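You operate a simulated robot arm through the tools that you are given. There is no shell and no other tool.

You are at the controls of a simulated robot arm. One attempt, no reset.

TASK
Refill the pot with lube, then shut and latch the lid.
Fine: pump until the level is between the marks; swing the spout over the pot first and back over the cup after; both latches on; nothing spilt; the red-handled valve by the pot stays shut. Where these are worked on the way, their far stop is far enough and under half their travel is too little: spout.

The check looks at the end state, three seconds after you hand in, the way a careful person would. Anything else that was tipped, shoved, dropped, spilled or broken makes it a failure. Lids that push on must go on centred and level and be pressed home; caps that screw on are set level and turned clockwise until they are tight.

THE ROBOT
A 7-joint arm with a two-finger parallel gripper, fixed in place. Base frame: the origin is at the foot of the arm, x ahead of it, y to its left, z up. Units: mm, degrees, N and s.
Its first joint turns from -166.0 to 166.0 degrees. Payload 1.57 kg.
The TCP is the grasp point between the finger pads, 30 mm short of the fingertips. In the tool frame z runs along the fingers and y along their closing line. Largest opening 80 mm; finger width 17, thickness 12; the body of the gripper, 40 by 82 mm, starts 80 mm behind the TCP.
Orientation is that of the tool frame in the base frame, as a unit quaternion [x, y, z, w]. With the fingers straight down and closing along the base's y, the tool's x points along the base's -x, its y along +y and its z along -z.

THE INTERFACE
- The arm moves only by the tool move_arm. Its argument "targets" is a list of rows, each an object (a shift or turn left out is 0, a gripper value left out holds the last) with "delta_pos": the shift along the base's x, y, z in mm, a list of three; "rot": the turn, a rotation vector about the base's x, y, z in degrees, a list of three; "jaw": the finger opening in mm, from 0 to 80. In form: [{"delta_pos": [x, y, z], "rot": [rx, ry, rz], "jaw": jaw}, ...]. A call has 1 to 20 rows; each row is the pose to reach, as a shift and turn from the pose commanded when the call began. Rows are played at 5 a second. More than 50 mm and 8.6 degrees between two rows, or a gripper value outside its range, and nothing of the call is played. A pose out of reach is approached as far as the arm can. The call stops where the force on the tool passes 90 N (or 10 N more than at its start, if that is more) or the arm is blocked; 0.2 s more then pass. The fingers move at their own pace (about 153 mm/s each) and stop on an object; they squeeze with about 38 N. The grip force told is the motor's: it shows also when the fingers shut on nothing. Time passes only in rows, and 0.2 s behind the last, so rows that repeat a pose let the fingers close. It gives the time, the measured TCP pose, the force on the tool (base axes), the opening and the grip force at its end, in the units of the frame above (readings bear some noise), with the torque about the TCP (base axes, N m) and any sound that the robot's microphone picked up.
- Cameras (640 x 400 px; columns grow to the right, rows downward): "scene" is fixed at [219.4, 501.6, 1623.6]; the picture's right is [0.36, -0.93, 0.00], its down [-0.90, -0.35, -0.24] and it looks along [0.23, 0.09, -0.97] (base axes); focal length 244 px, centre (320, 200). "wrist" rides on the gripper at [72, -7, -122] in the tool frame; the picture's right is [0.09, 1.00, 0.00], its down [-0.84, 0.08, -0.54] and it looks along [-0.54, 0.05, 0.84] (tool axes); focal length 238 px, centre (320, 200). There is no depth. A picture from a camera that has moved, and an enlarged one, comes with that camera's place and axes in the base frame and with its lens.
- snapshot(camera): a new picture of that camera. It takes no simulated time.
- enlarge(camera, box): a new picture of the part [left, top, right, bottom] of that camera's present view, enlarged. It takes no simulated time.
- finish_job(): hands the job in; it is judged then, once.

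Nothing tells you positions but the pictures and the camera data. Unless the task says otherwise, let go and move clear before handing in.

The tools are called after "Emit:" as name(argument=value, ...) on one line, values as JSON. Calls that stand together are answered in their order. move_arm: Moves the arm, as the interface text tells. Its arguments: {"type":"object","properties":{"targets":{"type":"array","items":{"type":"object","properties":{"delta_pos":{"type":"array","items":{"type":"number"}},"rot":{"type":"array","items":{"type":"number"}},"jaw":{"type":"number"}}}}},"required":["targets"]} The other tools are called the same way: snapshot (camera) takes a picture; enlarge (camera, box) takes an enlarged picture of a part of a camera's view; finish_job () hands the job in.

At the start:

```text
time: 0.0
position: [433.6, 450.7, 1341.6]
ee_rot: [0.0, 1.0, 0.0, 0.0]
contact_force: [0.6, 0.0, -0.1]
torque: [0.01, -0.04, 0.0]
gripper_width: 80.0
finger_force: 0.0
```

scene: 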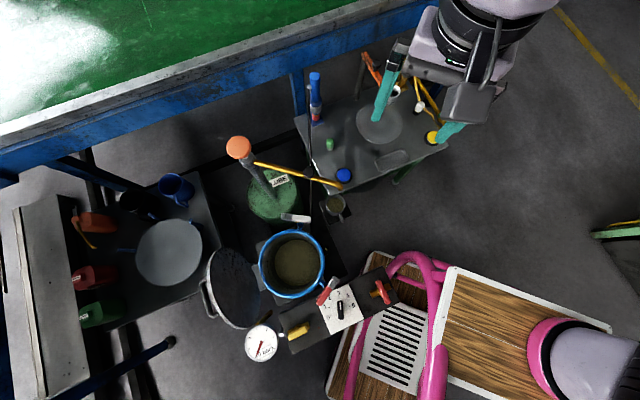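
wrist: 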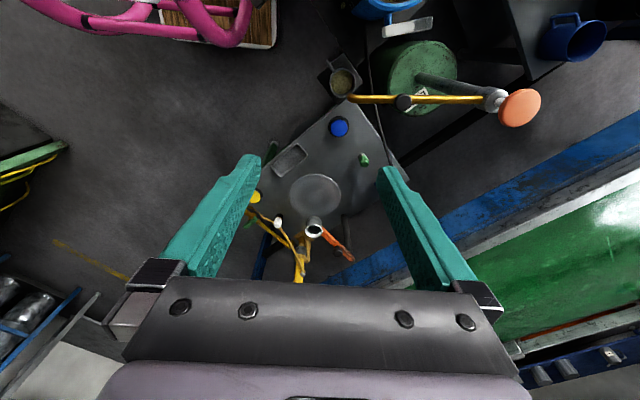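

I see a green drum pump with an orange knob and yellow spout, a blue-rimmed pot with a lid hinged open to its left, a small cup, and a manifold with a red valve. I'll look closer before moving.

Emit:
enlarge(camera="scene", box=[200, 120, 420, 260])

Emit:
enlarge(camera="scene", box=[190, 210, 410, 370])

Emit:
enlarge(camera="wrist", box=[310, 0, 640, 200])

```text
2.86 times, centred on (310, 190) of scene
camera zoom: at [219.4, 501.6, 1623.6], right [0.36, -0.93, 0.0], down [-0.9, -0.35, -0.24], along [0.23, 0.09, -0.97], focal length 697 px, centre (349, 229)
```

zoom: 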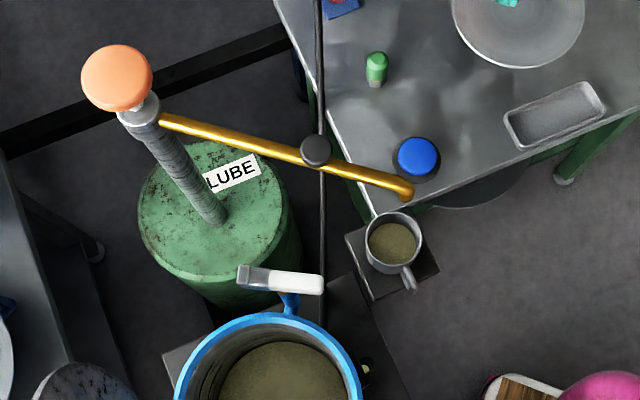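

```text
2.50 times, centred on (300, 290) of scene
camera zoom: at [219.4, 501.6, 1623.6], right [0.36, -0.93, 0.0], down [-0.9, -0.35, -0.24], along [0.23, 0.09, -0.97], focal length 610 px, centre (370, -25)
```

zoom: 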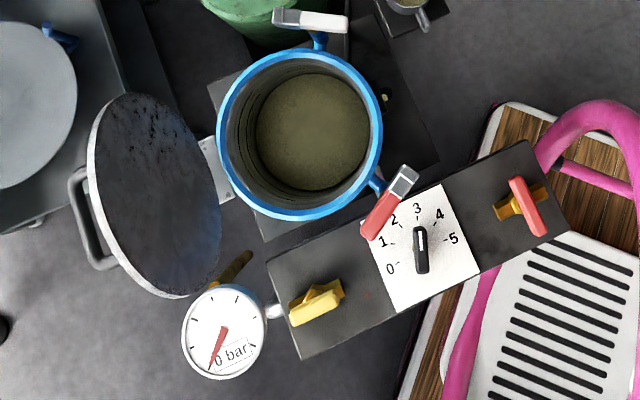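

```text
1.94 times, centred on (475, 100) of wrist
camera zoom: at [361.8, 444.9, 1463.0], right [-0.09, 1.0, 0.0], down [0.84, 0.08, 0.54], along [0.54, 0.05, -0.84], focal length 462 px, centre (19, 394)
```

zoom: 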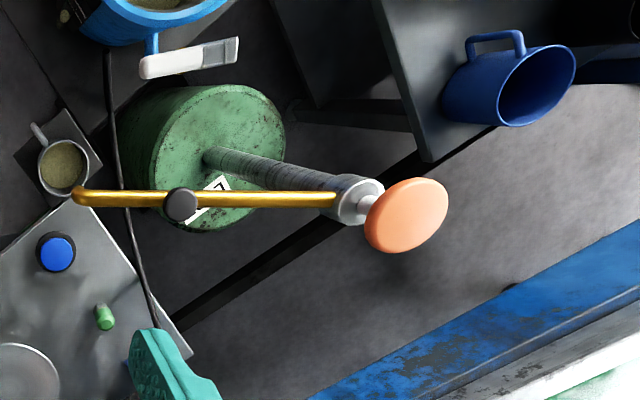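

The pump knob is near (424, 821, 1006), the spout tip near (457, 528, 870), and the pot rim around (184, 580) at z about 870. I'll move up high to the base side of the pot and turn the wrist camera outward to measure everything.

Emit:
move_arm(targets=[{"delta_pos": [-31, 5, 0], "rot": [0, 0, 8]}, {"delta_pos": [-62, 10, 0], "rot": [0, 0, 16]}, {"delta_pos": [-93, 15, 0], "rot": [0, 0, 24]}, {"delta_pos": [-124, 20, 0], "rot": [0, 0, 32]}, {"delta_pos": [-155, 25, 0], "rot": [0, 0, 40]}, {"delta_pos": [-186, 30, 0], "rot": [0, 0, 48]}, {"delta_pos": [-217, 35, 0], "rot": [0, 0, 56]}, {"delta_pos": [-248, 40, 0], "rot": [0, 0, 64]}, {"delta_pos": [-280, 45, 0], "rot": [0, 0, 72]}])

```text
time: 2.0
position: [155.0, 497.0, 1342.3]
ee_rot: [-0.588, 0.809, 0.001, -0.001]
contact_force: [0.8, 0.2, -0.3]
torque: [-0.01, 0.06, -0.03]
gripper_width: 79.8
finger_force: 0.0
```

Emit:
snapshot(camera="wrist")

Emit:
snapshot(camera="scene")

```text
taken
camera wrist: at [138.6, 426.7, 1463.6], right [-0.98, 0.22, 0.0], down [0.18, 0.82, 0.54], along [0.12, 0.53, -0.84], focal length 238 px, centre (320, 200)
```

wrist: 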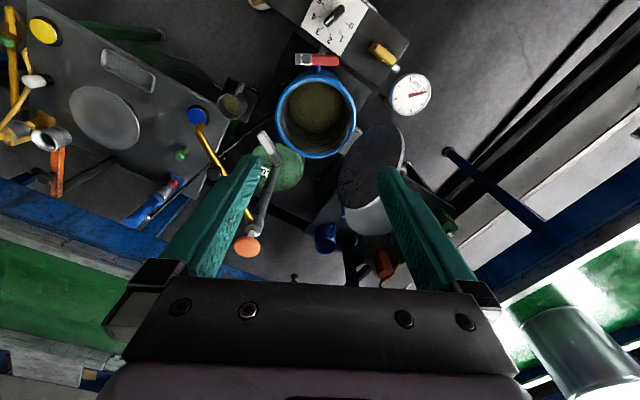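

```text
taken
```

scene: 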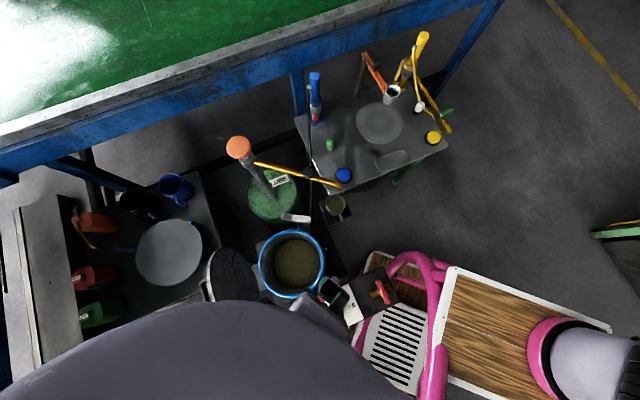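

Emit:
enlarge(camera="wrist", box=[180, 30, 440, 190])

Emit:
enlarge(camera="wrist", box=[180, 80, 340, 280])

Emit:
enlarge(camera="wrist", box=[240, 40, 400, 170])

Emit:
enlarge(camera="wrist", box=[290, 0, 450, 120])

```text
2.46 times, centred on (310, 110) of wrist
camera zoom: at [138.6, 426.7, 1463.6], right [-0.98, 0.22, 0.0], down [0.18, 0.82, 0.54], along [0.12, 0.53, -0.84], focal length 587 px, centre (345, 422)
```

zoom: 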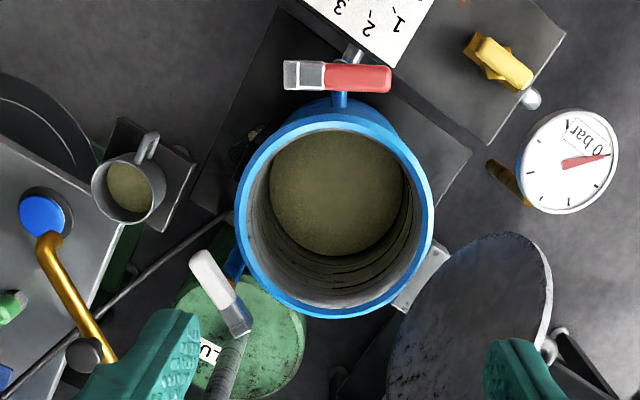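

```text
2.00 times, centred on (260, 180) of wrist
camera zoom: at [138.6, 426.7, 1463.6], right [-0.98, 0.22, 0.0], down [0.18, 0.82, 0.54], along [0.12, 0.53, -0.84], focal length 477 px, centre (440, 240)
```

zoom: 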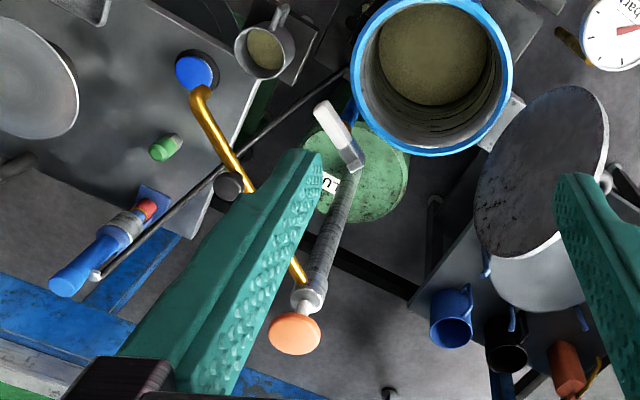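

```text
3.08 times, centred on (320, 105) of wrist
camera zoom: at [138.6, 426.7, 1463.6], right [-0.98, 0.22, 0.0], down [0.18, 0.82, 0.54], along [0.12, 0.53, -0.84], focal length 733 px, centre (320, 492)
```

zoom: 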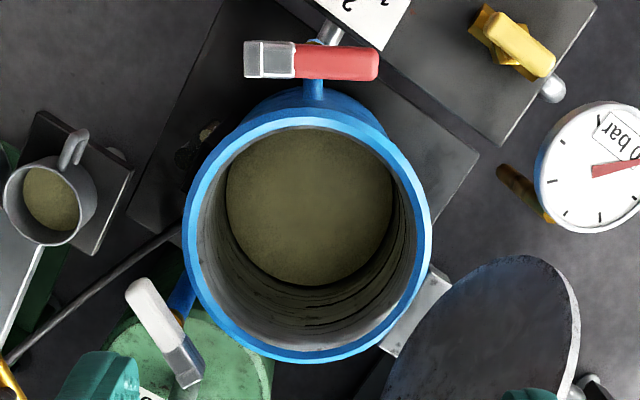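

```text
3.33 times, centred on (370, 60) of wrist
camera zoom: at [138.6, 426.7, 1463.6], right [-0.98, 0.22, 0.0], down [0.18, 0.82, 0.54], along [0.12, 0.53, -0.84], focal length 794 px, centre (153, 667)
```

zoom: 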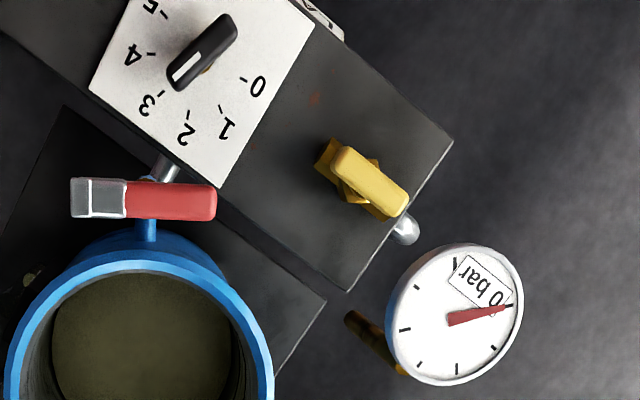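

The pot has two lever latches on it: red-gripped on the robot side, white-gripped on the drum side. The separate red valve sits on the manifold. I need better heights, so I'll lower and tilt the camera for a side view.

Emit:
move_arm(targets=[{"delta_pos": [0, -5, -40], "rot": [6.33, -2.06, 0]}, {"delta_pos": [0, -10, -80], "rot": [12.67, -4.12, 0]}, {"delta_pos": [0, -15, -120], "rot": [19, -6.18, 0]}, {"delta_pos": [0, -20, -160], "rot": [25.33, -8.24, 0]}, {"delta_pos": [0, -25, -200], "rot": [31.67, -10.3, 0]}, {"delta_pos": [0, -30, -240], "rot": [38, -12.36, 0]}])

Emit:
snapshot(camera="wrist")

Emit:
snapshot(camera="scene")

```text
time: 3.4
position: [151.6, 466.3, 1101.5]
ee_rot: [-0.553, 0.76, 0.201, 0.276]
contact_force: [-0.4, 0.0, 0.0]
torque: [-0.02, 0.01, -0.05]
gripper_width: 80.1
finger_force: 0.1
```

```text
taken
camera wrist: at [117.2, 337.4, 1147.7], right [-0.97, 0.24, -0.06], down [0.02, 0.3, 0.95], along [0.25, 0.92, -0.3], focal length 238 px, centre (320, 200)
```

wrist: 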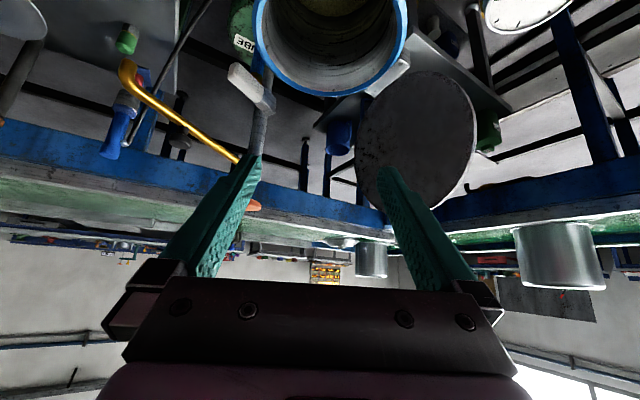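

```text
taken
```

scene: 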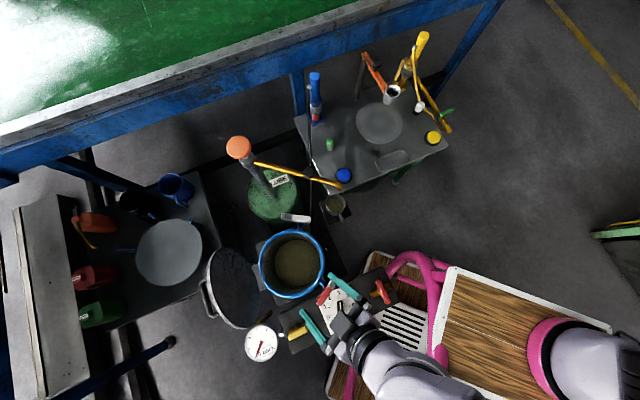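

Emit:
enlarge(camera="wrist", box=[200, 0, 500, 190])

Emit:
enlarge(camera="wrist", box=[90, 0, 280, 220])

Emit:
enlarge(camera="scene", box=[240, 210, 420, 350])

```text
2.11 times, centred on (350, 95) of wrist
camera zoom: at [117.2, 337.4, 1147.7], right [-0.97, 0.24, -0.06], down [0.02, 0.3, 0.95], along [0.25, 0.92, -0.3], focal length 502 px, centre (257, 421)
```

zoom: 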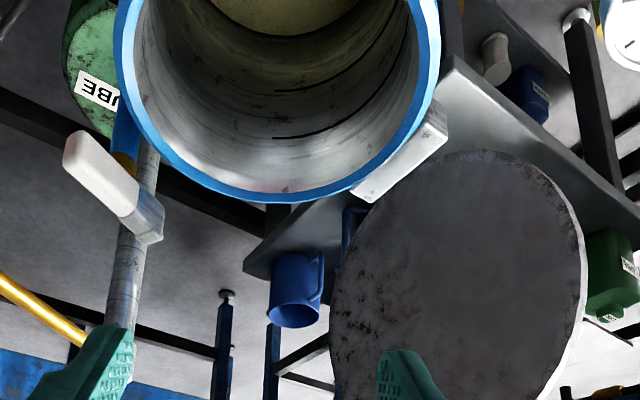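

```text
1.82 times, centred on (185, 110) of wrist
camera zoom: at [117.2, 337.4, 1147.7], right [-0.97, 0.24, -0.06], down [0.02, 0.3, 0.95], along [0.25, 0.92, -0.3], focal length 433 px, centre (566, 364)
```

zoom: 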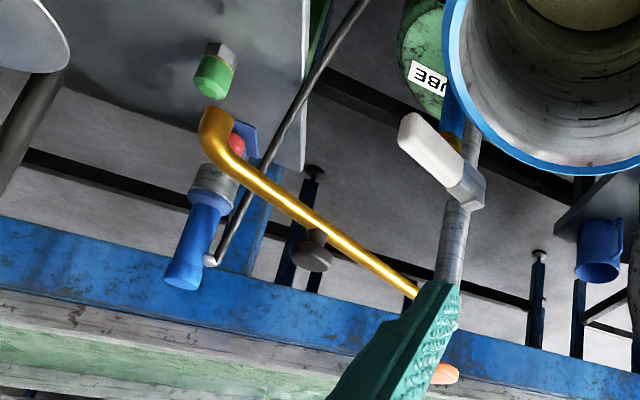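

```text
2.86 times, centred on (330, 280) of scene
camera zoom: at [219.4, 501.6, 1623.6], right [0.36, -0.93, 0.0], down [-0.9, -0.35, -0.24], along [0.23, 0.09, -0.97], focal length 697 px, centre (291, -29)
```

zoom: 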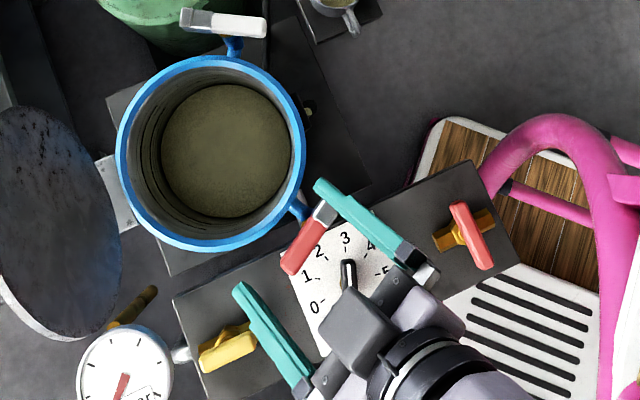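

Emit:
enlarge(camera="scene", box=[275, 200, 325, 232])

Emit:
enlarge(camera="wrist", box=[210, 40, 300, 130])

Emit:
enlarge(camera="wrist", box=[250, 0, 410, 100])

Emit:
enlarge(camera="scene", box=[310, 265, 400, 321])

```text
12.50 times, centred on (300, 216) of scene
camera zoom: at [219.4, 501.6, 1623.6], right [0.36, -0.93, 0.0], down [-0.9, -0.35, -0.24], along [0.23, 0.09, -0.97], focal length 3051 px, centre (570, 0)
```

zoom: 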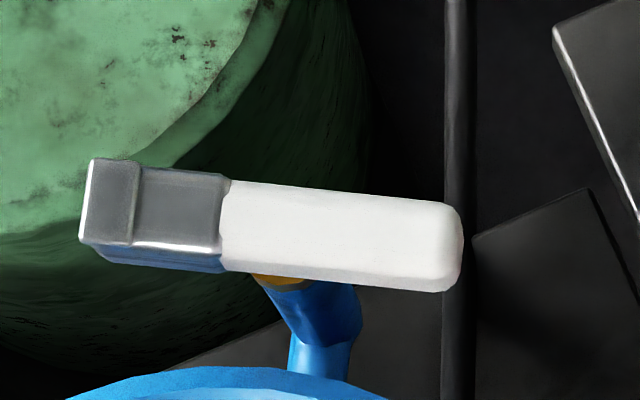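

```text
4.44 times, centred on (255, 85) of wrist
camera zoom: at [117.2, 337.4, 1147.7], right [-0.97, 0.24, -0.06], down [0.02, 0.3, 0.95], along [0.25, 0.92, -0.3], focal length 1059 px, centre (609, 711)
```

zoom: 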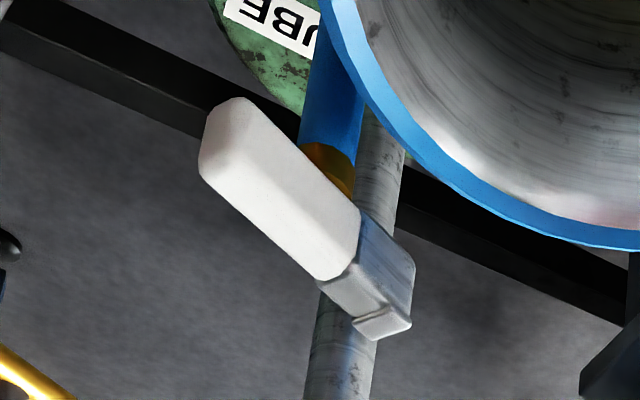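

```text
4.00 times, centred on (330, 50) of wrist
camera zoom: at [117.2, 337.4, 1147.7], right [-0.97, 0.24, -0.06], down [0.02, 0.3, 0.95], along [0.25, 0.92, -0.3], focal length 953 px, centre (280, 800)
```

zoom: 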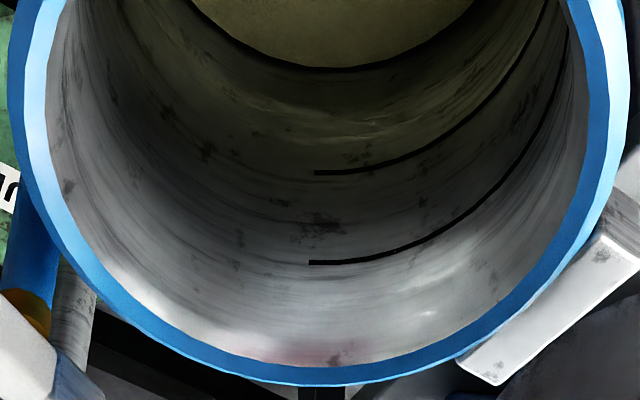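

```text
7.11 times, centred on (355, 293) of scene
camera zoom: at [219.4, 501.6, 1623.6], right [0.36, -0.93, 0.0], down [-0.9, -0.35, -0.24], along [0.23, 0.09, -0.97], focal length 1736 px, centre (71, -461)
```

zoom: 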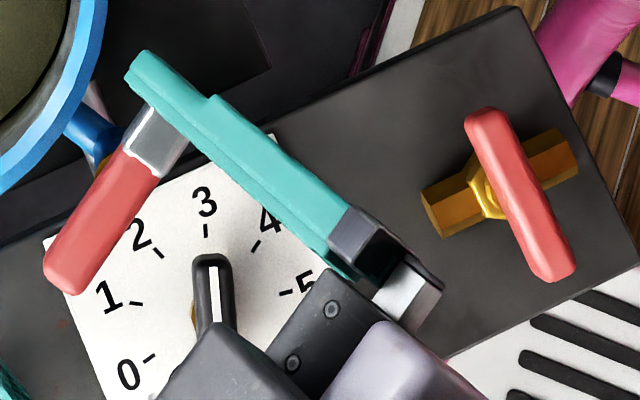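

The level marks are two dark arcs on the pot's inner wall, and the liquid is well below the lower one. A black knob on the spout at about (453, 629, 930) looks like its handle, so I'll level the tool and go above it to measure.

Emit:
move_arm(targets=[{"delta_pos": [30, 12, 0], "rot": [-4.75, 1.545, 0]}, {"delta_pos": [60, 24, 0], "rot": [-9.5, 3.09, 0]}, {"delta_pos": [90, 36, 0], "rot": [-14.25, 4.635, 0]}, {"delta_pos": [120, 48, 0], "rot": [-19, 6.18, 0]}, {"delta_pos": [150, 62, 0], "rot": [-23.75, 7.725, 0]}, {"delta_pos": [185, 80, 0], "rot": [-28.5, 9.27, 0]}, {"delta_pos": [220, 100, 0], "rot": [-33.25, 10.815, 0]}, {"delta_pos": [255, 120, 0], "rot": [-38, 12.36, 0]}])

Emit:
snapshot(camera="wrist")

Emit:
enlarge(camera="scene", box=[210, 110, 370, 210])

```text
time: 5.2
position: [409.3, 586.0, 1101.3]
ee_rot: [-0.587, 0.809, 0.002, 0.0]
contact_force: [0.7, -0.3, 0.4]
torque: [0.01, -0.04, -0.02]
gripper_width: 79.9
finger_force: 0.0
```

```text
taken
camera wrist: at [393.8, 514.2, 1223.3], right [-0.98, 0.22, 0.0], down [0.18, 0.82, 0.54], along [0.12, 0.53, -0.84], focal length 238 px, centre (320, 200)
```

wrist: 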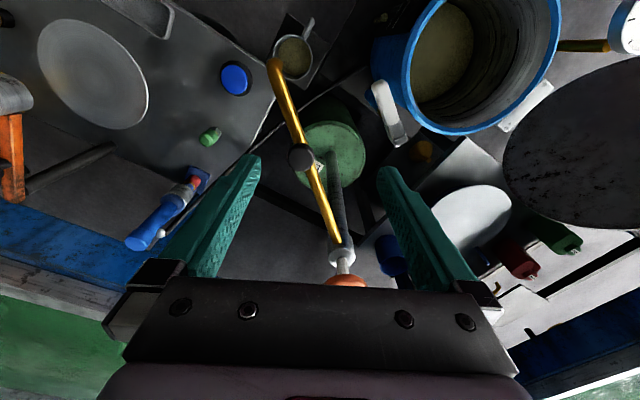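

```text
4.00 times, centred on (290, 160) of scene
camera zoom: at [219.4, 501.6, 1623.6], right [0.36, -0.93, 0.0], down [-0.9, -0.35, -0.24], along [0.23, 0.09, -0.97], focal length 976 px, centre (440, 360)
```

zoom: 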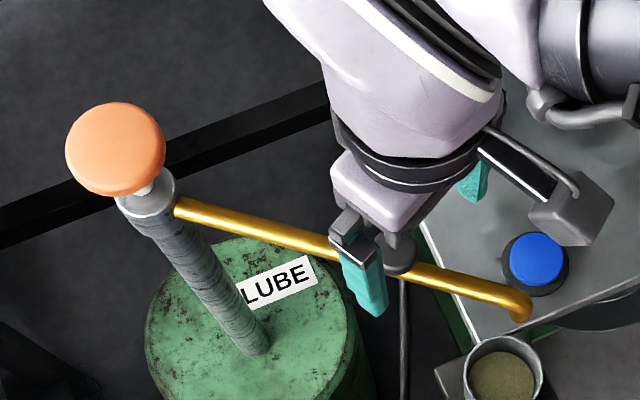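

Emit:
enlarge(camera="wrist", box=[240, 40, 400, 140])

Emit:
enlarge(camera="wrist", box=[260, 120, 400, 300])

Emit:
enlarge(camera="wrist", box=[350, 0, 570, 150])

```text
4.00 times, centred on (320, 90) of wrist
camera zoom: at [393.8, 514.2, 1223.3], right [-0.98, 0.22, 0.0], down [0.18, 0.82, 0.54], along [0.12, 0.53, -0.84], focal length 953 px, centre (320, 640)
```

zoom: 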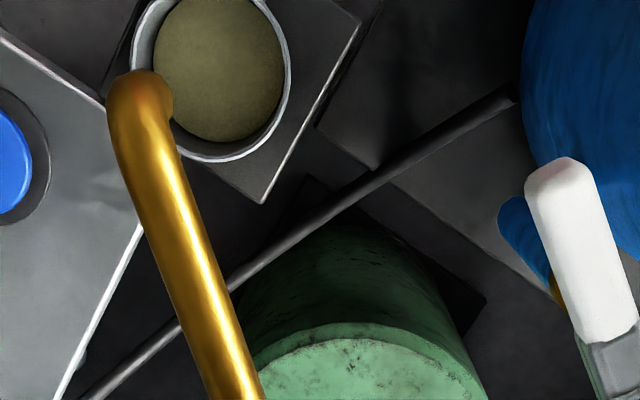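

```text
2.22 times, centred on (330, 210) of wrist
camera zoom: at [393.8, 514.2, 1223.3], right [-0.98, 0.22, 0.0], down [0.18, 0.82, 0.54], along [0.12, 0.53, -0.84], focal length 530 px, centre (298, 178)
```

zoom: 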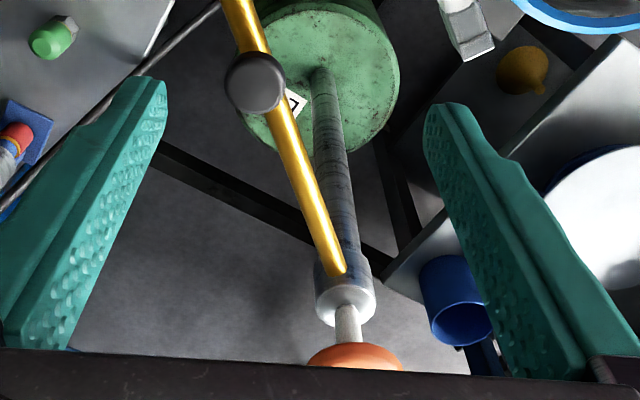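

```text
2.67 times, centred on (460, 75) of wrist
camera zoom: at [393.8, 514.2, 1223.3], right [-0.98, 0.22, 0.0], down [0.18, 0.82, 0.54], along [0.12, 0.53, -0.84], focal length 636 px, centre (-53, 533)
```

zoom: 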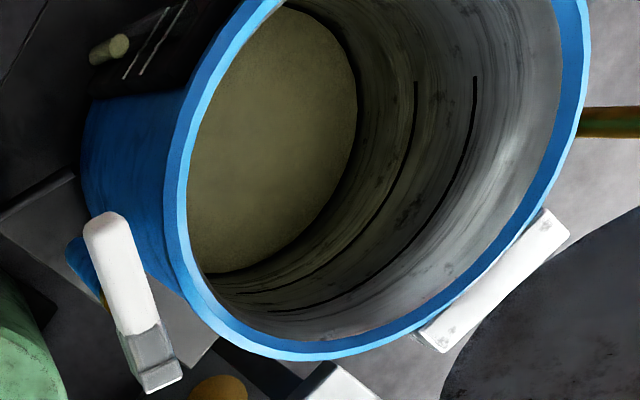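

The spout knob is at about (444, 625), top at z 938, with the pipe top near 897. The pump axis is near (420, 822). I'll move above the knob and descend.

Emit:
move_arm(targets=[{"delta_pos": [17, 19, -30], "rot": [0, 0, 0], "jaw": 80}, {"delta_pos": [35, 39, -60], "jaw": 80}, {"delta_pos": [35, 39, -100], "jaw": 70}, {"delta_pos": [35, 39, -120], "jaw": 70}])

Emit:
snapshot(camera="wrist")

Emit:
enlarge(camera="wrist", box=[220, 60, 420, 200])

```text
time: 6.2
position: [442.0, 625.4, 980.3]
ee_rot: [-0.587, 0.809, 0.0, 0.0]
contact_force: [-0.2, -0.1, 0.4]
torque: [0.0, 0.0, -0.05]
gripper_width: 69.8
finger_force: 0.0
```

```text
taken
camera wrist: at [427.2, 555.4, 1101.8], right [-0.98, 0.22, 0.0], down [0.18, 0.82, 0.54], along [0.12, 0.53, -0.84], focal length 238 px, centre (320, 200)
```

wrist: 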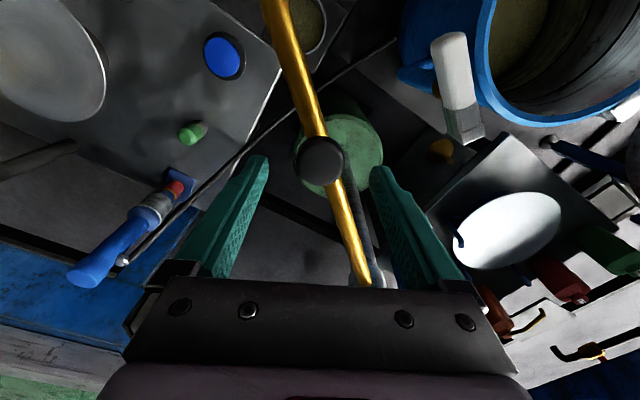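

```text
2.86 times, centred on (320, 130) of wrist
camera zoom: at [427.2, 555.4, 1101.8], right [-0.98, 0.22, 0.0], down [0.18, 0.82, 0.54], along [0.12, 0.53, -0.84], focal length 681 px, centre (320, 400)
```

zoom: 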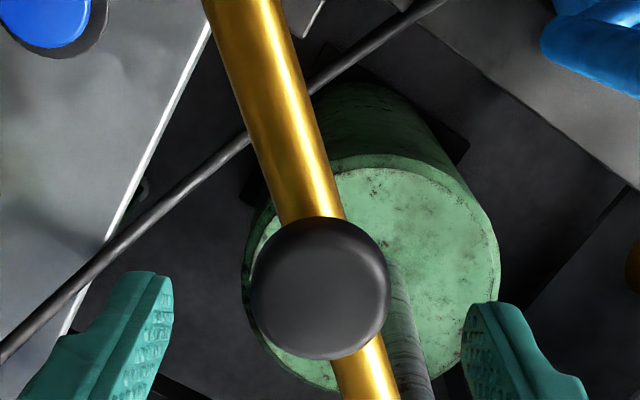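

The tool is centred on the knob at about (443, 625). I'll descend to z 938 and grip it.

Emit:
move_arm(targets=[{"delta_pos": [0.5, -0.8, -20], "jaw": 70}, {"delta_pos": [0.5, -0.8, -42], "jaw": 70}, {"delta_pos": [0.5, -0.8, -42], "jaw": 20}, {"delta_pos": [0.5, -0.8, -42], "jaw": 20}, {"delta_pos": [0.5, -0.8, -42], "jaw": 20}])

Emit:
snapshot(camera="wrist")

```text
time: 7.4
position: [443.1, 625.1, 939.3]
ee_rot: [-0.588, 0.809, 0.0, -0.001]
contact_force: [-4.5, -0.7, -6.5]
torque: [0.39, -0.14, 0.08]
gripper_width: 33.2
finger_force: 40.8
```

```text
taken
camera wrist: at [427.3, 554.5, 1060.2], right [-0.98, 0.22, 0.0], down [0.19, 0.82, 0.54], along [0.12, 0.53, -0.84], focal length 238 px, centre (320, 200)
```

wrist: 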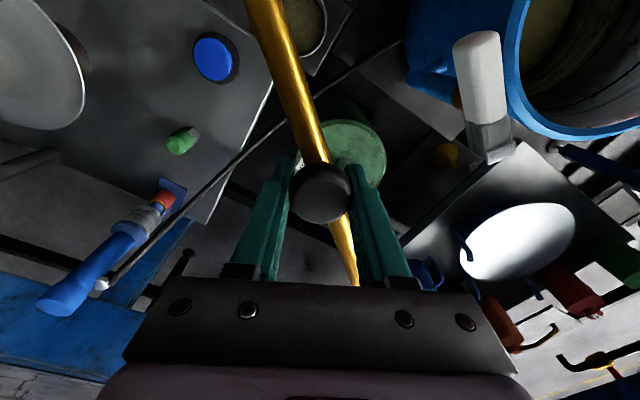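

Gripped. I'll swing the spout clockwise toward the pot in small arc steps and watch the force.

Emit:
move_arm(targets=[{"delta_pos": [-8.6, -0.8, 0]}, {"delta_pos": [-17.3, -1.2, 0]}, {"delta_pos": [-26, -1.1, 0]}, {"delta_pos": [-34.6, -0.9, 0]}])

Emit:
enlarge(camera="scene", box=[210, 110, 370, 230])

```text
time: 8.4
position: [408.1, 622.4, 938.8]
ee_rot: [-0.588, 0.809, 0.001, -0.002]
contact_force: [0.8, -2.3, -5.7]
torque: [-0.26, 0.1, -0.12]
gripper_width: 33.5
finger_force: 41.4
```

```text
3.33 times, centred on (290, 170) of scene
camera zoom: at [219.4, 501.6, 1623.6], right [0.36, -0.93, 0.0], down [-0.9, -0.35, -0.24], along [0.23, 0.09, -0.97], focal length 814 px, centre (420, 300)
```

zoom: 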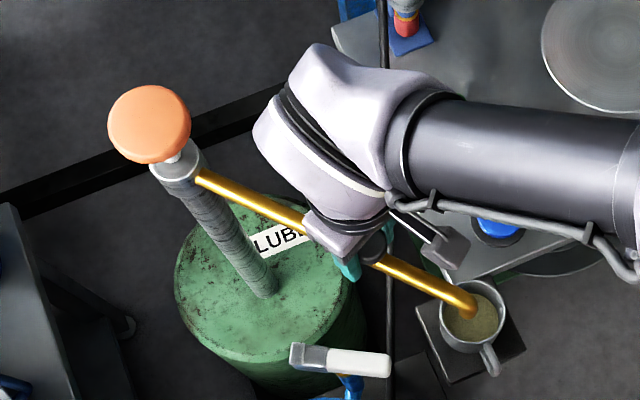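

Emit:
move_arm(targets=[{"delta_pos": [-8.6, 0.8, 0]}, {"delta_pos": [-17.2, 1.8, 0]}, {"delta_pos": [-25.7, 3.4, 0]}, {"delta_pos": [-34.2, 5.1, 0]}, {"delta_pos": [-42.5, 7.4, 0]}, {"delta_pos": [-50.8, 9.8, 0]}, {"delta_pos": [-58.9, 12.9, 0]}, {"delta_pos": [-66.9, 16, 0]}, {"delta_pos": [-74.7, 19.8, 0]}, {"delta_pos": [-82.5, 23.6, 0]}])

Emit:
enlarge(camera="scene", box=[210, 130, 370, 310])

Emit:
snapshot(camera="wrist")

```text
time: 10.6
position: [325.0, 646.6, 938.6]
ee_rot: [-0.588, 0.809, 0.0, -0.001]
contact_force: [1.4, -0.8, -0.4]
torque: [0.06, 0.03, -0.26]
gripper_width: 33.3
finger_force: 40.8
```

```text
2.22 times, centred on (290, 220) of scene
camera zoom: at [219.4, 501.6, 1623.6], right [0.36, -0.93, 0.0], down [-0.9, -0.35, -0.24], along [0.23, 0.09, -0.97], focal length 542 px, centre (387, 156)
```

zoom: 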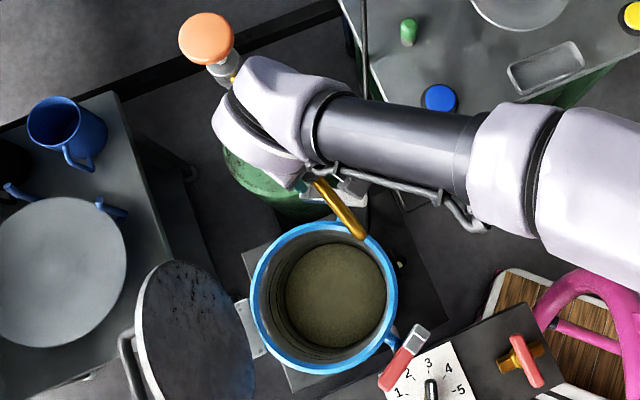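

```text
taken
camera wrist: at [309.8, 576.9, 1061.5], right [-0.98, 0.22, 0.0], down [0.18, 0.82, 0.54], along [0.12, 0.53, -0.84], focal length 238 px, centre (320, 200)
```

wrist: 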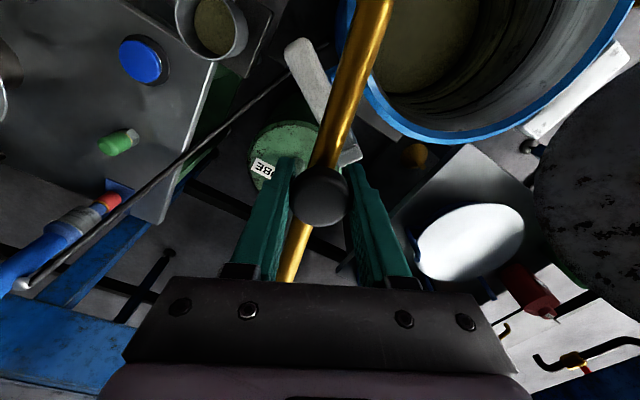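

The spout now clears the white latch and its tip is over the pot rim. I'll continue in small steps toward its far stop.

Emit:
move_arm(targets=[{"delta_pos": [-7.5, 4.3, 0]}, {"delta_pos": [-14.8, 8.9, 0]}, {"delta_pos": [-21.9, 13.8, 0]}, {"delta_pos": [-28.8, 19, 0]}, {"delta_pos": [-35.4, 24.6, 0]}, {"delta_pos": [-41.9, 30.4, 0]}])

Emit:
enlarge(camera="scene", box=[210, 130, 370, 310])

Emit:
snapshot(camera="wrist")

```text
time: 12.0
position: [284.1, 677.8, 940.2]
ee_rot: [-0.588, 0.809, 0.0, 0.0]
contact_force: [1.6, -0.4, 3.0]
torque: [0.37, -0.03, -0.14]
gripper_width: 33.4
finger_force: 40.8
```

```text
2.22 times, centred on (290, 220) of scene
camera zoom: at [219.4, 501.6, 1623.6], right [0.36, -0.93, 0.0], down [-0.9, -0.35, -0.24], along [0.23, 0.09, -0.97], focal length 542 px, centre (387, 156)
```

zoom: 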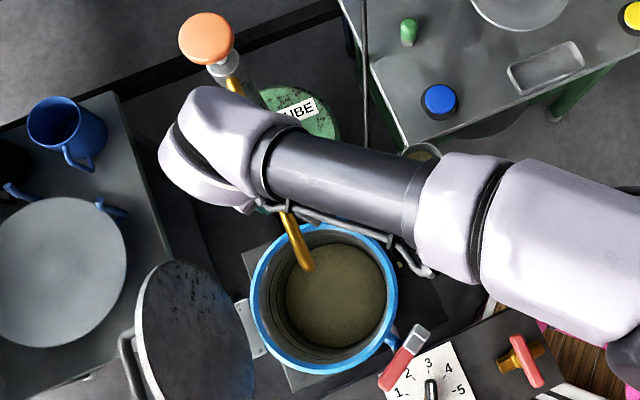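

```text
taken
camera wrist: at [268.2, 607.6, 1061.1], right [-0.98, 0.22, 0.0], down [0.18, 0.82, 0.54], along [0.12, 0.53, -0.84], focal length 238 px, centre (320, 200)
```

wrist: 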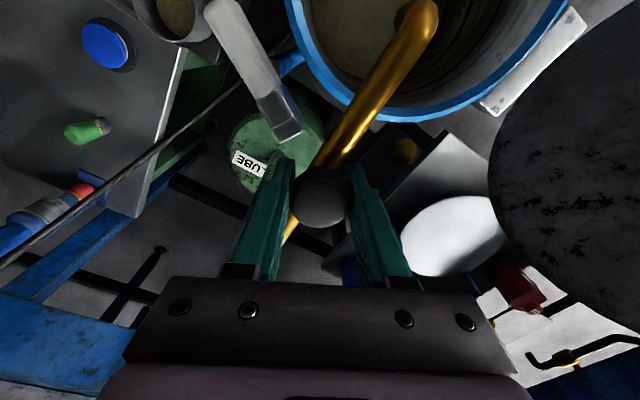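

The tip is well inside the pot with no stop felt yet. I'll nudge a few degrees further to check for the stop while staying over the pot.

Emit:
move_arm(targets=[{"delta_pos": [-3.1, 3.0, 0]}, {"delta_pos": [-6.2, 6.1, 0]}])

```text
time: 12.6
position: [283.5, 679.8, 939.1]
ee_rot: [-0.586, 0.81, -0.003, 0.0]
contact_force: [22.2, -37.5, 7.1]
torque: [0.0, 0.1, -0.06]
gripper_width: 33.5
finger_force: 41.4
```

That's the far stop at about 50°. I'll ease off the force, release the knob and go up.

Emit:
move_arm(targets=[{"delta_pos": [5.5, -5.0, 0]}, {"delta_pos": [5.5, -5.0, 0], "jaw": 60}, {"delta_pos": [5.5, -5.0, 0], "jaw": 75}, {"delta_pos": [5.5, -5.0, 30], "jaw": 75}, {"delta_pos": [5.5, -5.0, 70], "jaw": 75}, {"delta_pos": [5.5, -5.0, 110], "jaw": 75}, {"delta_pos": [5.5, -5.0, 160], "jaw": 75}])

Emit:
snapshot(camera="wrist")

Emit:
enlarge(camera="scene", box=[210, 130, 370, 310])

```text
time: 14.2
position: [281.4, 679.4, 1099.0]
ee_rot: [-0.588, 0.809, 0.0, -0.002]
contact_force: [-0.2, -0.1, -0.5]
torque: [0.0, -0.02, -0.01]
gripper_width: 75.0
finger_force: 0.1
```

```text
taken
camera wrist: at [265.3, 609.5, 1221.6], right [-0.98, 0.22, 0.0], down [0.18, 0.82, 0.54], along [0.12, 0.53, -0.84], focal length 238 px, centre (320, 200)
```

wrist: 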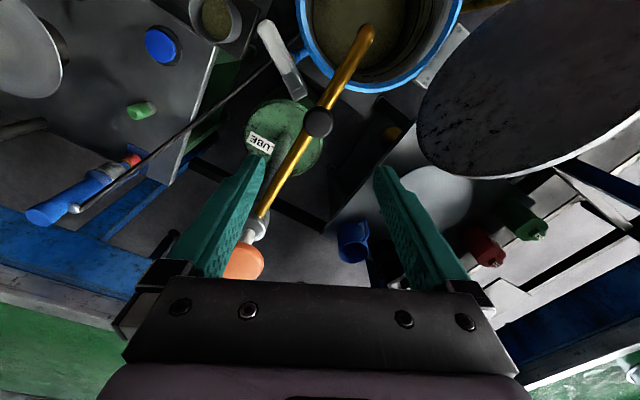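

```text
2.22 times, centred on (290, 220) of scene
camera zoom: at [219.4, 501.6, 1623.6], right [0.36, -0.93, 0.0], down [-0.9, -0.35, -0.24], along [0.23, 0.09, -0.97], focal length 542 px, centre (387, 156)
```

zoom: 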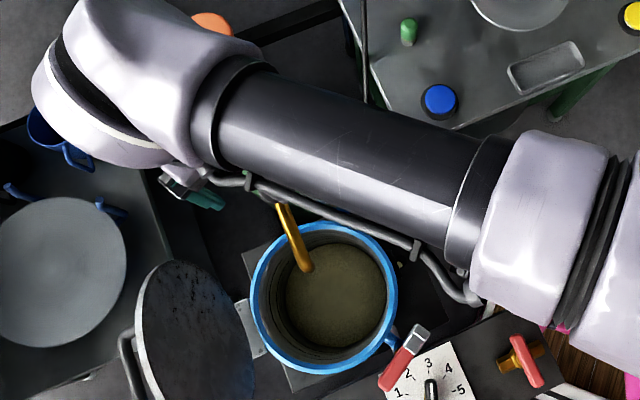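

Emit:
enlarge(camera="wrist", box=[190, 180, 310, 290])

Emit:
enlarge(camera="scene", box=[210, 110, 290, 180])

Emit:
enlarge(camera="wrist", box=[290, 0, 480, 110])

```text
3.64 times, centred on (250, 235) of wrist
camera zoom: at [265.3, 609.5, 1221.6], right [-0.98, 0.22, 0.0], down [0.18, 0.82, 0.54], along [0.12, 0.53, -0.84], focal length 867 px, centre (574, 73)
```

zoom: 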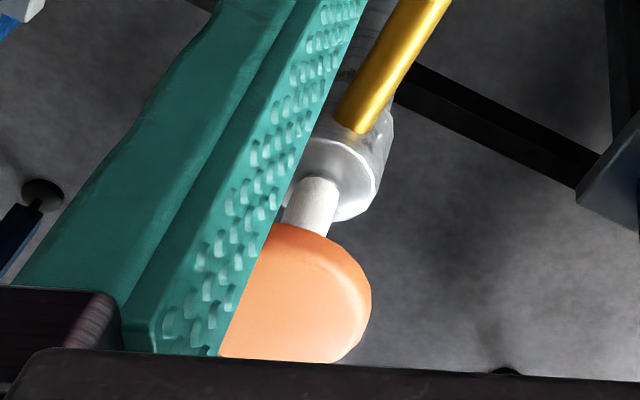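

```text
5.71 times, centred on (250, 145) of scene
camera zoom: at [219.4, 501.6, 1623.6], right [0.36, -0.93, 0.0], down [-0.9, -0.35, -0.24], along [0.23, 0.09, -0.97], focal length 1395 px, centre (720, 514)
```

zoom: 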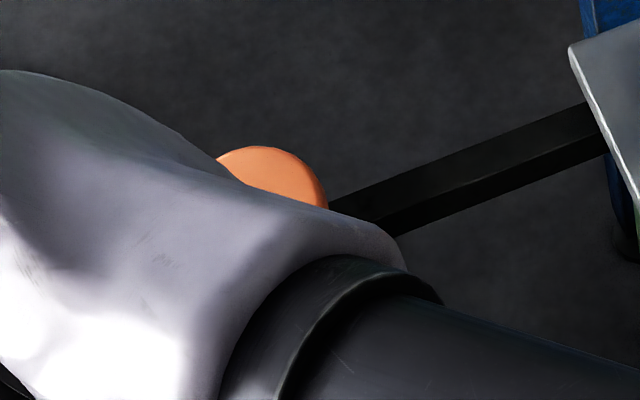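

```text
3.37 times, centred on (385, 55) of wrist
camera zoom: at [265.3, 609.5, 1221.6], right [-0.98, 0.22, 0.0], down [0.18, 0.82, 0.54], along [0.12, 0.53, -0.84], focal length 803 px, centre (101, 688)
```

zoom: 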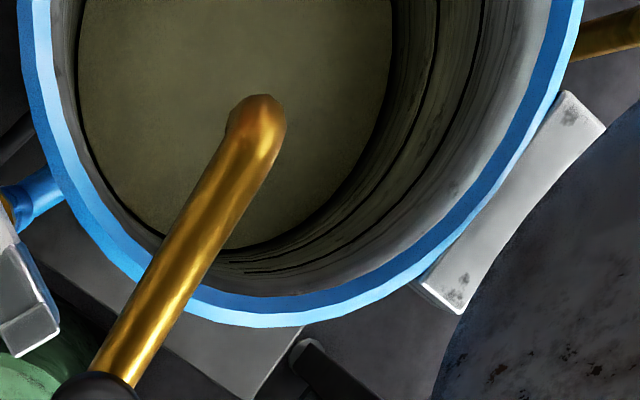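

The spout tip hangs inside the pot. Next I'll move toward the pump knob, turning the gripper so its fingers straddle the knob across the spout direction.

Emit:
move_arm(targets=[{"delta_pos": [15, 15, 20], "rot": [0, 0, -6.5]}, {"delta_pos": [35, 35, 40], "rot": [0, 0, -13]}, {"delta_pos": [55, 50, 50], "rot": [0, 0, -19.5]}, {"delta_pos": [75, 60, 55], "rot": [0, 0, -26]}])

Emit:
snapshot(camera="wrist")

Emit:
enlarge(camera="scene", box=[200, 100, 320, 180])

```text
time: 15.2
position: [319.4, 701.3, 1150.0]
ee_rot: [-0.401, 0.916, 0.0, 0.0]
contact_force: [-0.6, 0.7, -1.3]
torque: [-0.06, -0.07, -0.01]
gripper_width: 74.9
finger_force: 0.1
out of reach, approached as far as the arm can: row 2, 3, 4
```

```text
taken
camera wrist: at [275.1, 645.0, 1272.0], right [-0.79, 0.61, 0.0], down [0.51, 0.67, 0.54], along [0.33, 0.43, -0.84], focal length 238 px, centre (320, 200)
```

wrist: 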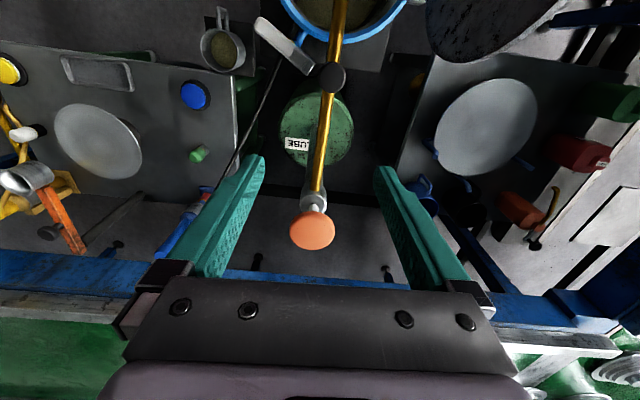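

```text
5.00 times, centred on (260, 140) of scene
camera zoom: at [219.4, 501.6, 1623.6], right [0.36, -0.93, 0.0], down [-0.9, -0.35, -0.24], along [0.23, 0.09, -0.97], focal length 1220 px, centre (620, 500)
```

zoom: 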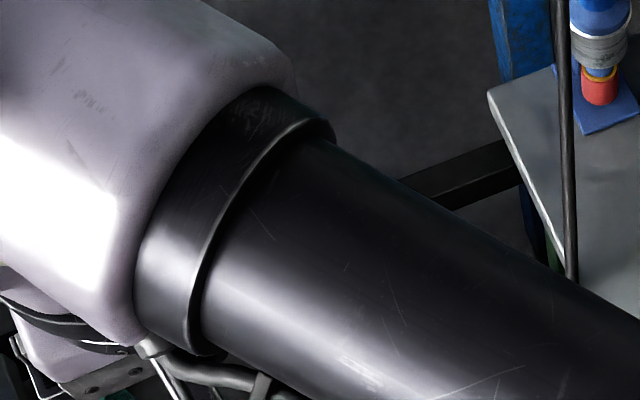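

The arm reports this is near its high-altitude reach limit. I'll check the knob geometry closely before choosing how to press it.

Emit:
enlarge(camera="wrist", box=[260, 150, 380, 270])

Emit:
enlarge(camera="wrist", box=[240, 0, 440, 130])

```text
3.33 times, centred on (320, 210) of wrist
camera zoom: at [275.1, 645.0, 1272.0], right [-0.79, 0.61, 0.0], down [0.51, 0.67, 0.54], along [0.33, 0.43, -0.84], focal length 794 px, centre (320, 167)
```

zoom: 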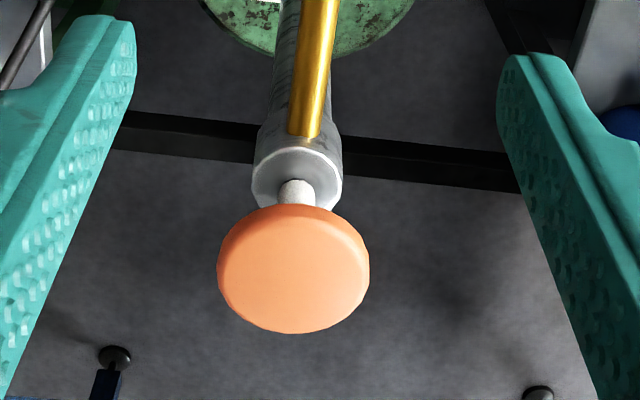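

```text
3.08 times, centred on (340, 65) of wrist
camera zoom: at [275.1, 645.0, 1272.0], right [-0.79, 0.61, 0.0], down [0.51, 0.67, 0.54], along [0.33, 0.43, -0.84], focal length 733 px, centre (258, 615)
```

zoom: 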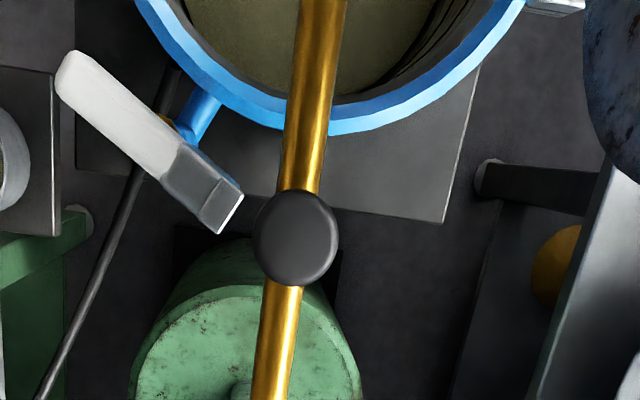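

Emit:
move_arm(targets=[{"delta_pos": [0, 0, -30]}, {"delta_pos": [0, 0, -60]}, {"delta_pos": [0, 0, -90]}])

```text
time: 16.0
position: [321.9, 713.6, 1061.1]
ee_rot: [-0.391, 0.92, 0.0, -0.001]
contact_force: [0.3, 0.5, 0.2]
torque: [-0.02, 0.01, 0.01]
gripper_width: 75.0
finger_force: 0.1
out of reach, approached as far as the arm can: row 1, 2, 3
```

Emit:
move_arm(targets=[{"delta_pos": [10, 20, 0]}, {"delta_pos": [10, 20, 0]}])

Emit:
snapshot(camera="scene")

```text
time: 16.6
position: [323.5, 717.3, 1059.1]
ee_rot: [-0.391, 0.92, 0.0, 0.0]
contact_force: [0.0, 0.3, 0.0]
torque: [0.0, 0.01, -0.02]
gripper_width: 75.1
finger_force: 0.1
out of reach, approached as far as the arm can: row 1, 2
```

```text
taken
```

scene: 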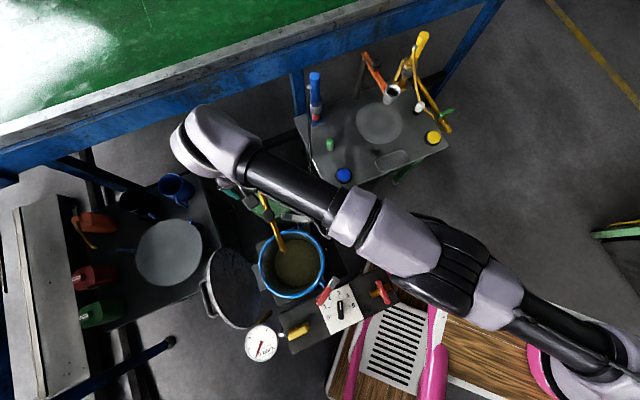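

The arm is nearly straight here, and its visible mount doesn't match where I assumed the reach circle was centred. I'll look at the arm's root and consider a tilted tool for the knob.

Emit:
enlarge(camera="scene", box=[380, 220, 640, 400])

Emit:
enlarge(camera="scene", box=[160, 80, 340, 220])

Emit:
snapshot(camera="wrist")

```text
2.22 times, centred on (510, 310) of scene
camera zoom: at [219.4, 501.6, 1623.6], right [0.36, -0.93, 0.0], down [-0.9, -0.35, -0.24], along [0.23, 0.09, -0.97], focal length 542 px, centre (-102, -44)
```

zoom: 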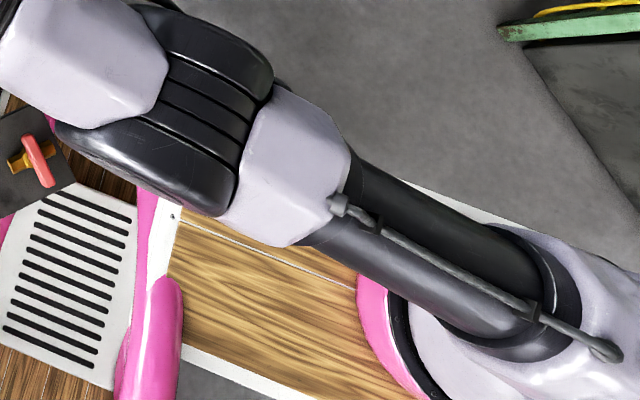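

```text
2.86 times, centred on (250, 150) of scene
camera zoom: at [219.4, 501.6, 1623.6], right [0.36, -0.93, 0.0], down [-0.9, -0.35, -0.24], along [0.23, 0.09, -0.97], focal length 697 px, centre (520, 343)
```

zoom: 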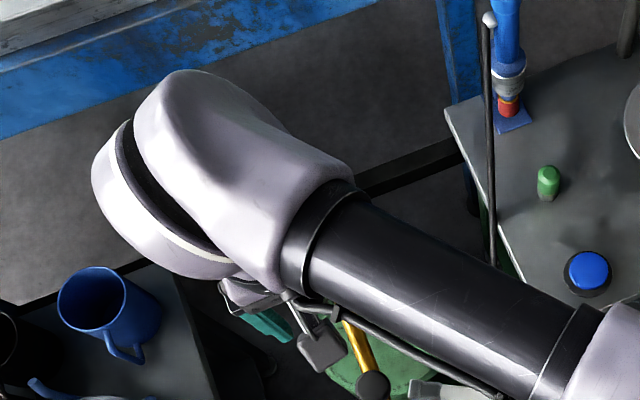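

```text
taken
camera wrist: at [278.3, 661.3, 1180.3], right [-0.78, 0.63, 0.0], down [0.53, 0.66, 0.54], along [0.34, 0.42, -0.84], focal length 238 px, centre (320, 200)
```

wrist: 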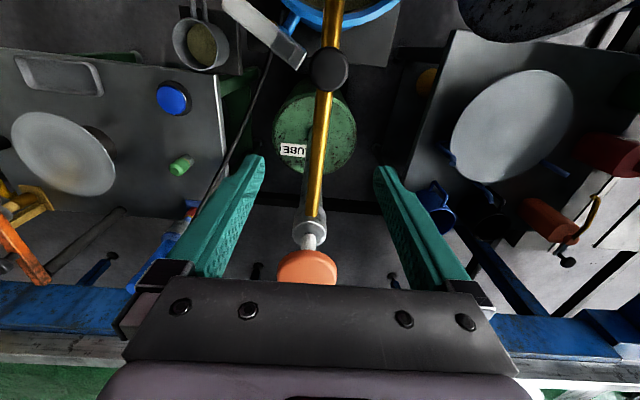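

The knob at about (421, 819, 1003) is beyond tool-down reach, so I'll press it with closed fingers and the tool tilted outward about 45°. First I'll back off slightly and yaw toward the knob.

Emit:
move_arm(targets=[{"delta_pos": [-20, -20, 10], "rot": [0, 0, 7.75], "jaw": 75}, {"delta_pos": [-40, -40, 20], "rot": [0, 0, 15.5], "jaw": 40}, {"delta_pos": [-60, -60, 30], "rot": [0, 0, 23.25], "jaw": 0}, {"delta_pos": [-70, -70, 35], "rot": [0, 0, 31], "jaw": 0}])

```text
time: 17.6
position: [253.9, 645.4, 1093.8]
ee_rot: [-0.623, 0.782, 0.0, 0.0]
contact_force: [0.1, 0.3, 0.2]
torque: [-0.01, -0.04, -0.01]
gripper_width: 0.0
finger_force: 22.2
```

Emit:
move_arm(targets=[{"delta_pos": [10, 10, 0], "rot": [7.3, -1.69, 0], "jaw": 0}, {"delta_pos": [20, 20, 0], "rot": [14.6, -3.37, 0]}, {"delta_pos": [30, 30, 0], "rot": [21.9, -5.06, 0]}, {"delta_pos": [40, 40, 0], "rot": [29.2, -6.74, 0]}, {"delta_pos": [50, 50, 0], "rot": [36.5, -8.43, 0]}, {"delta_pos": [60, 60, 0], "rot": [43.8, -10.1, 0]}, {"delta_pos": [86, 85, 0], "rot": [43.8, -10.1, 0]}, {"delta_pos": [112, 110, 0], "rot": [43.8, -10.1, 0]}, {"delta_pos": [138, 135, 0], "rot": [43.8, -10.1, 0]}])

Emit:
snapshot(camera="wrist")

Emit:
snapshot(camera="scene")

```text
time: 19.6
position: [389.9, 780.9, 1096.4]
ee_rot: [-0.576, 0.723, 0.238, 0.299]
contact_force: [-0.4, -0.7, 1.7]
torque: [-0.05, -0.01, -0.02]
gripper_width: 0.0
finger_force: 21.4
```

```text
taken
camera wrist: at [366.0, 646.8, 1130.4], right [-0.99, 0.16, -0.06], down [-0.03, 0.22, 0.97], along [0.17, 0.96, -0.21], focal length 238 px, centre (320, 200)
```

wrist: 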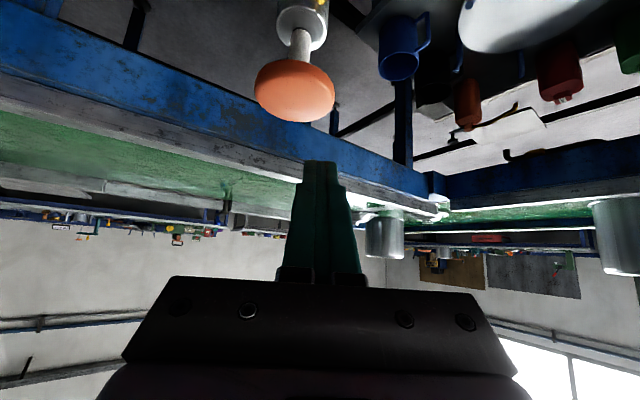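

```text
taken
```

scene: 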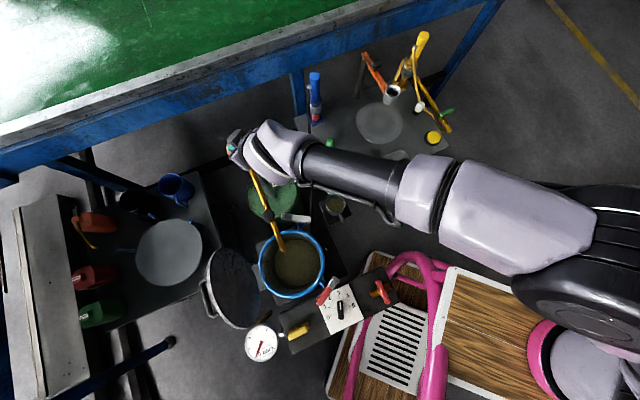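

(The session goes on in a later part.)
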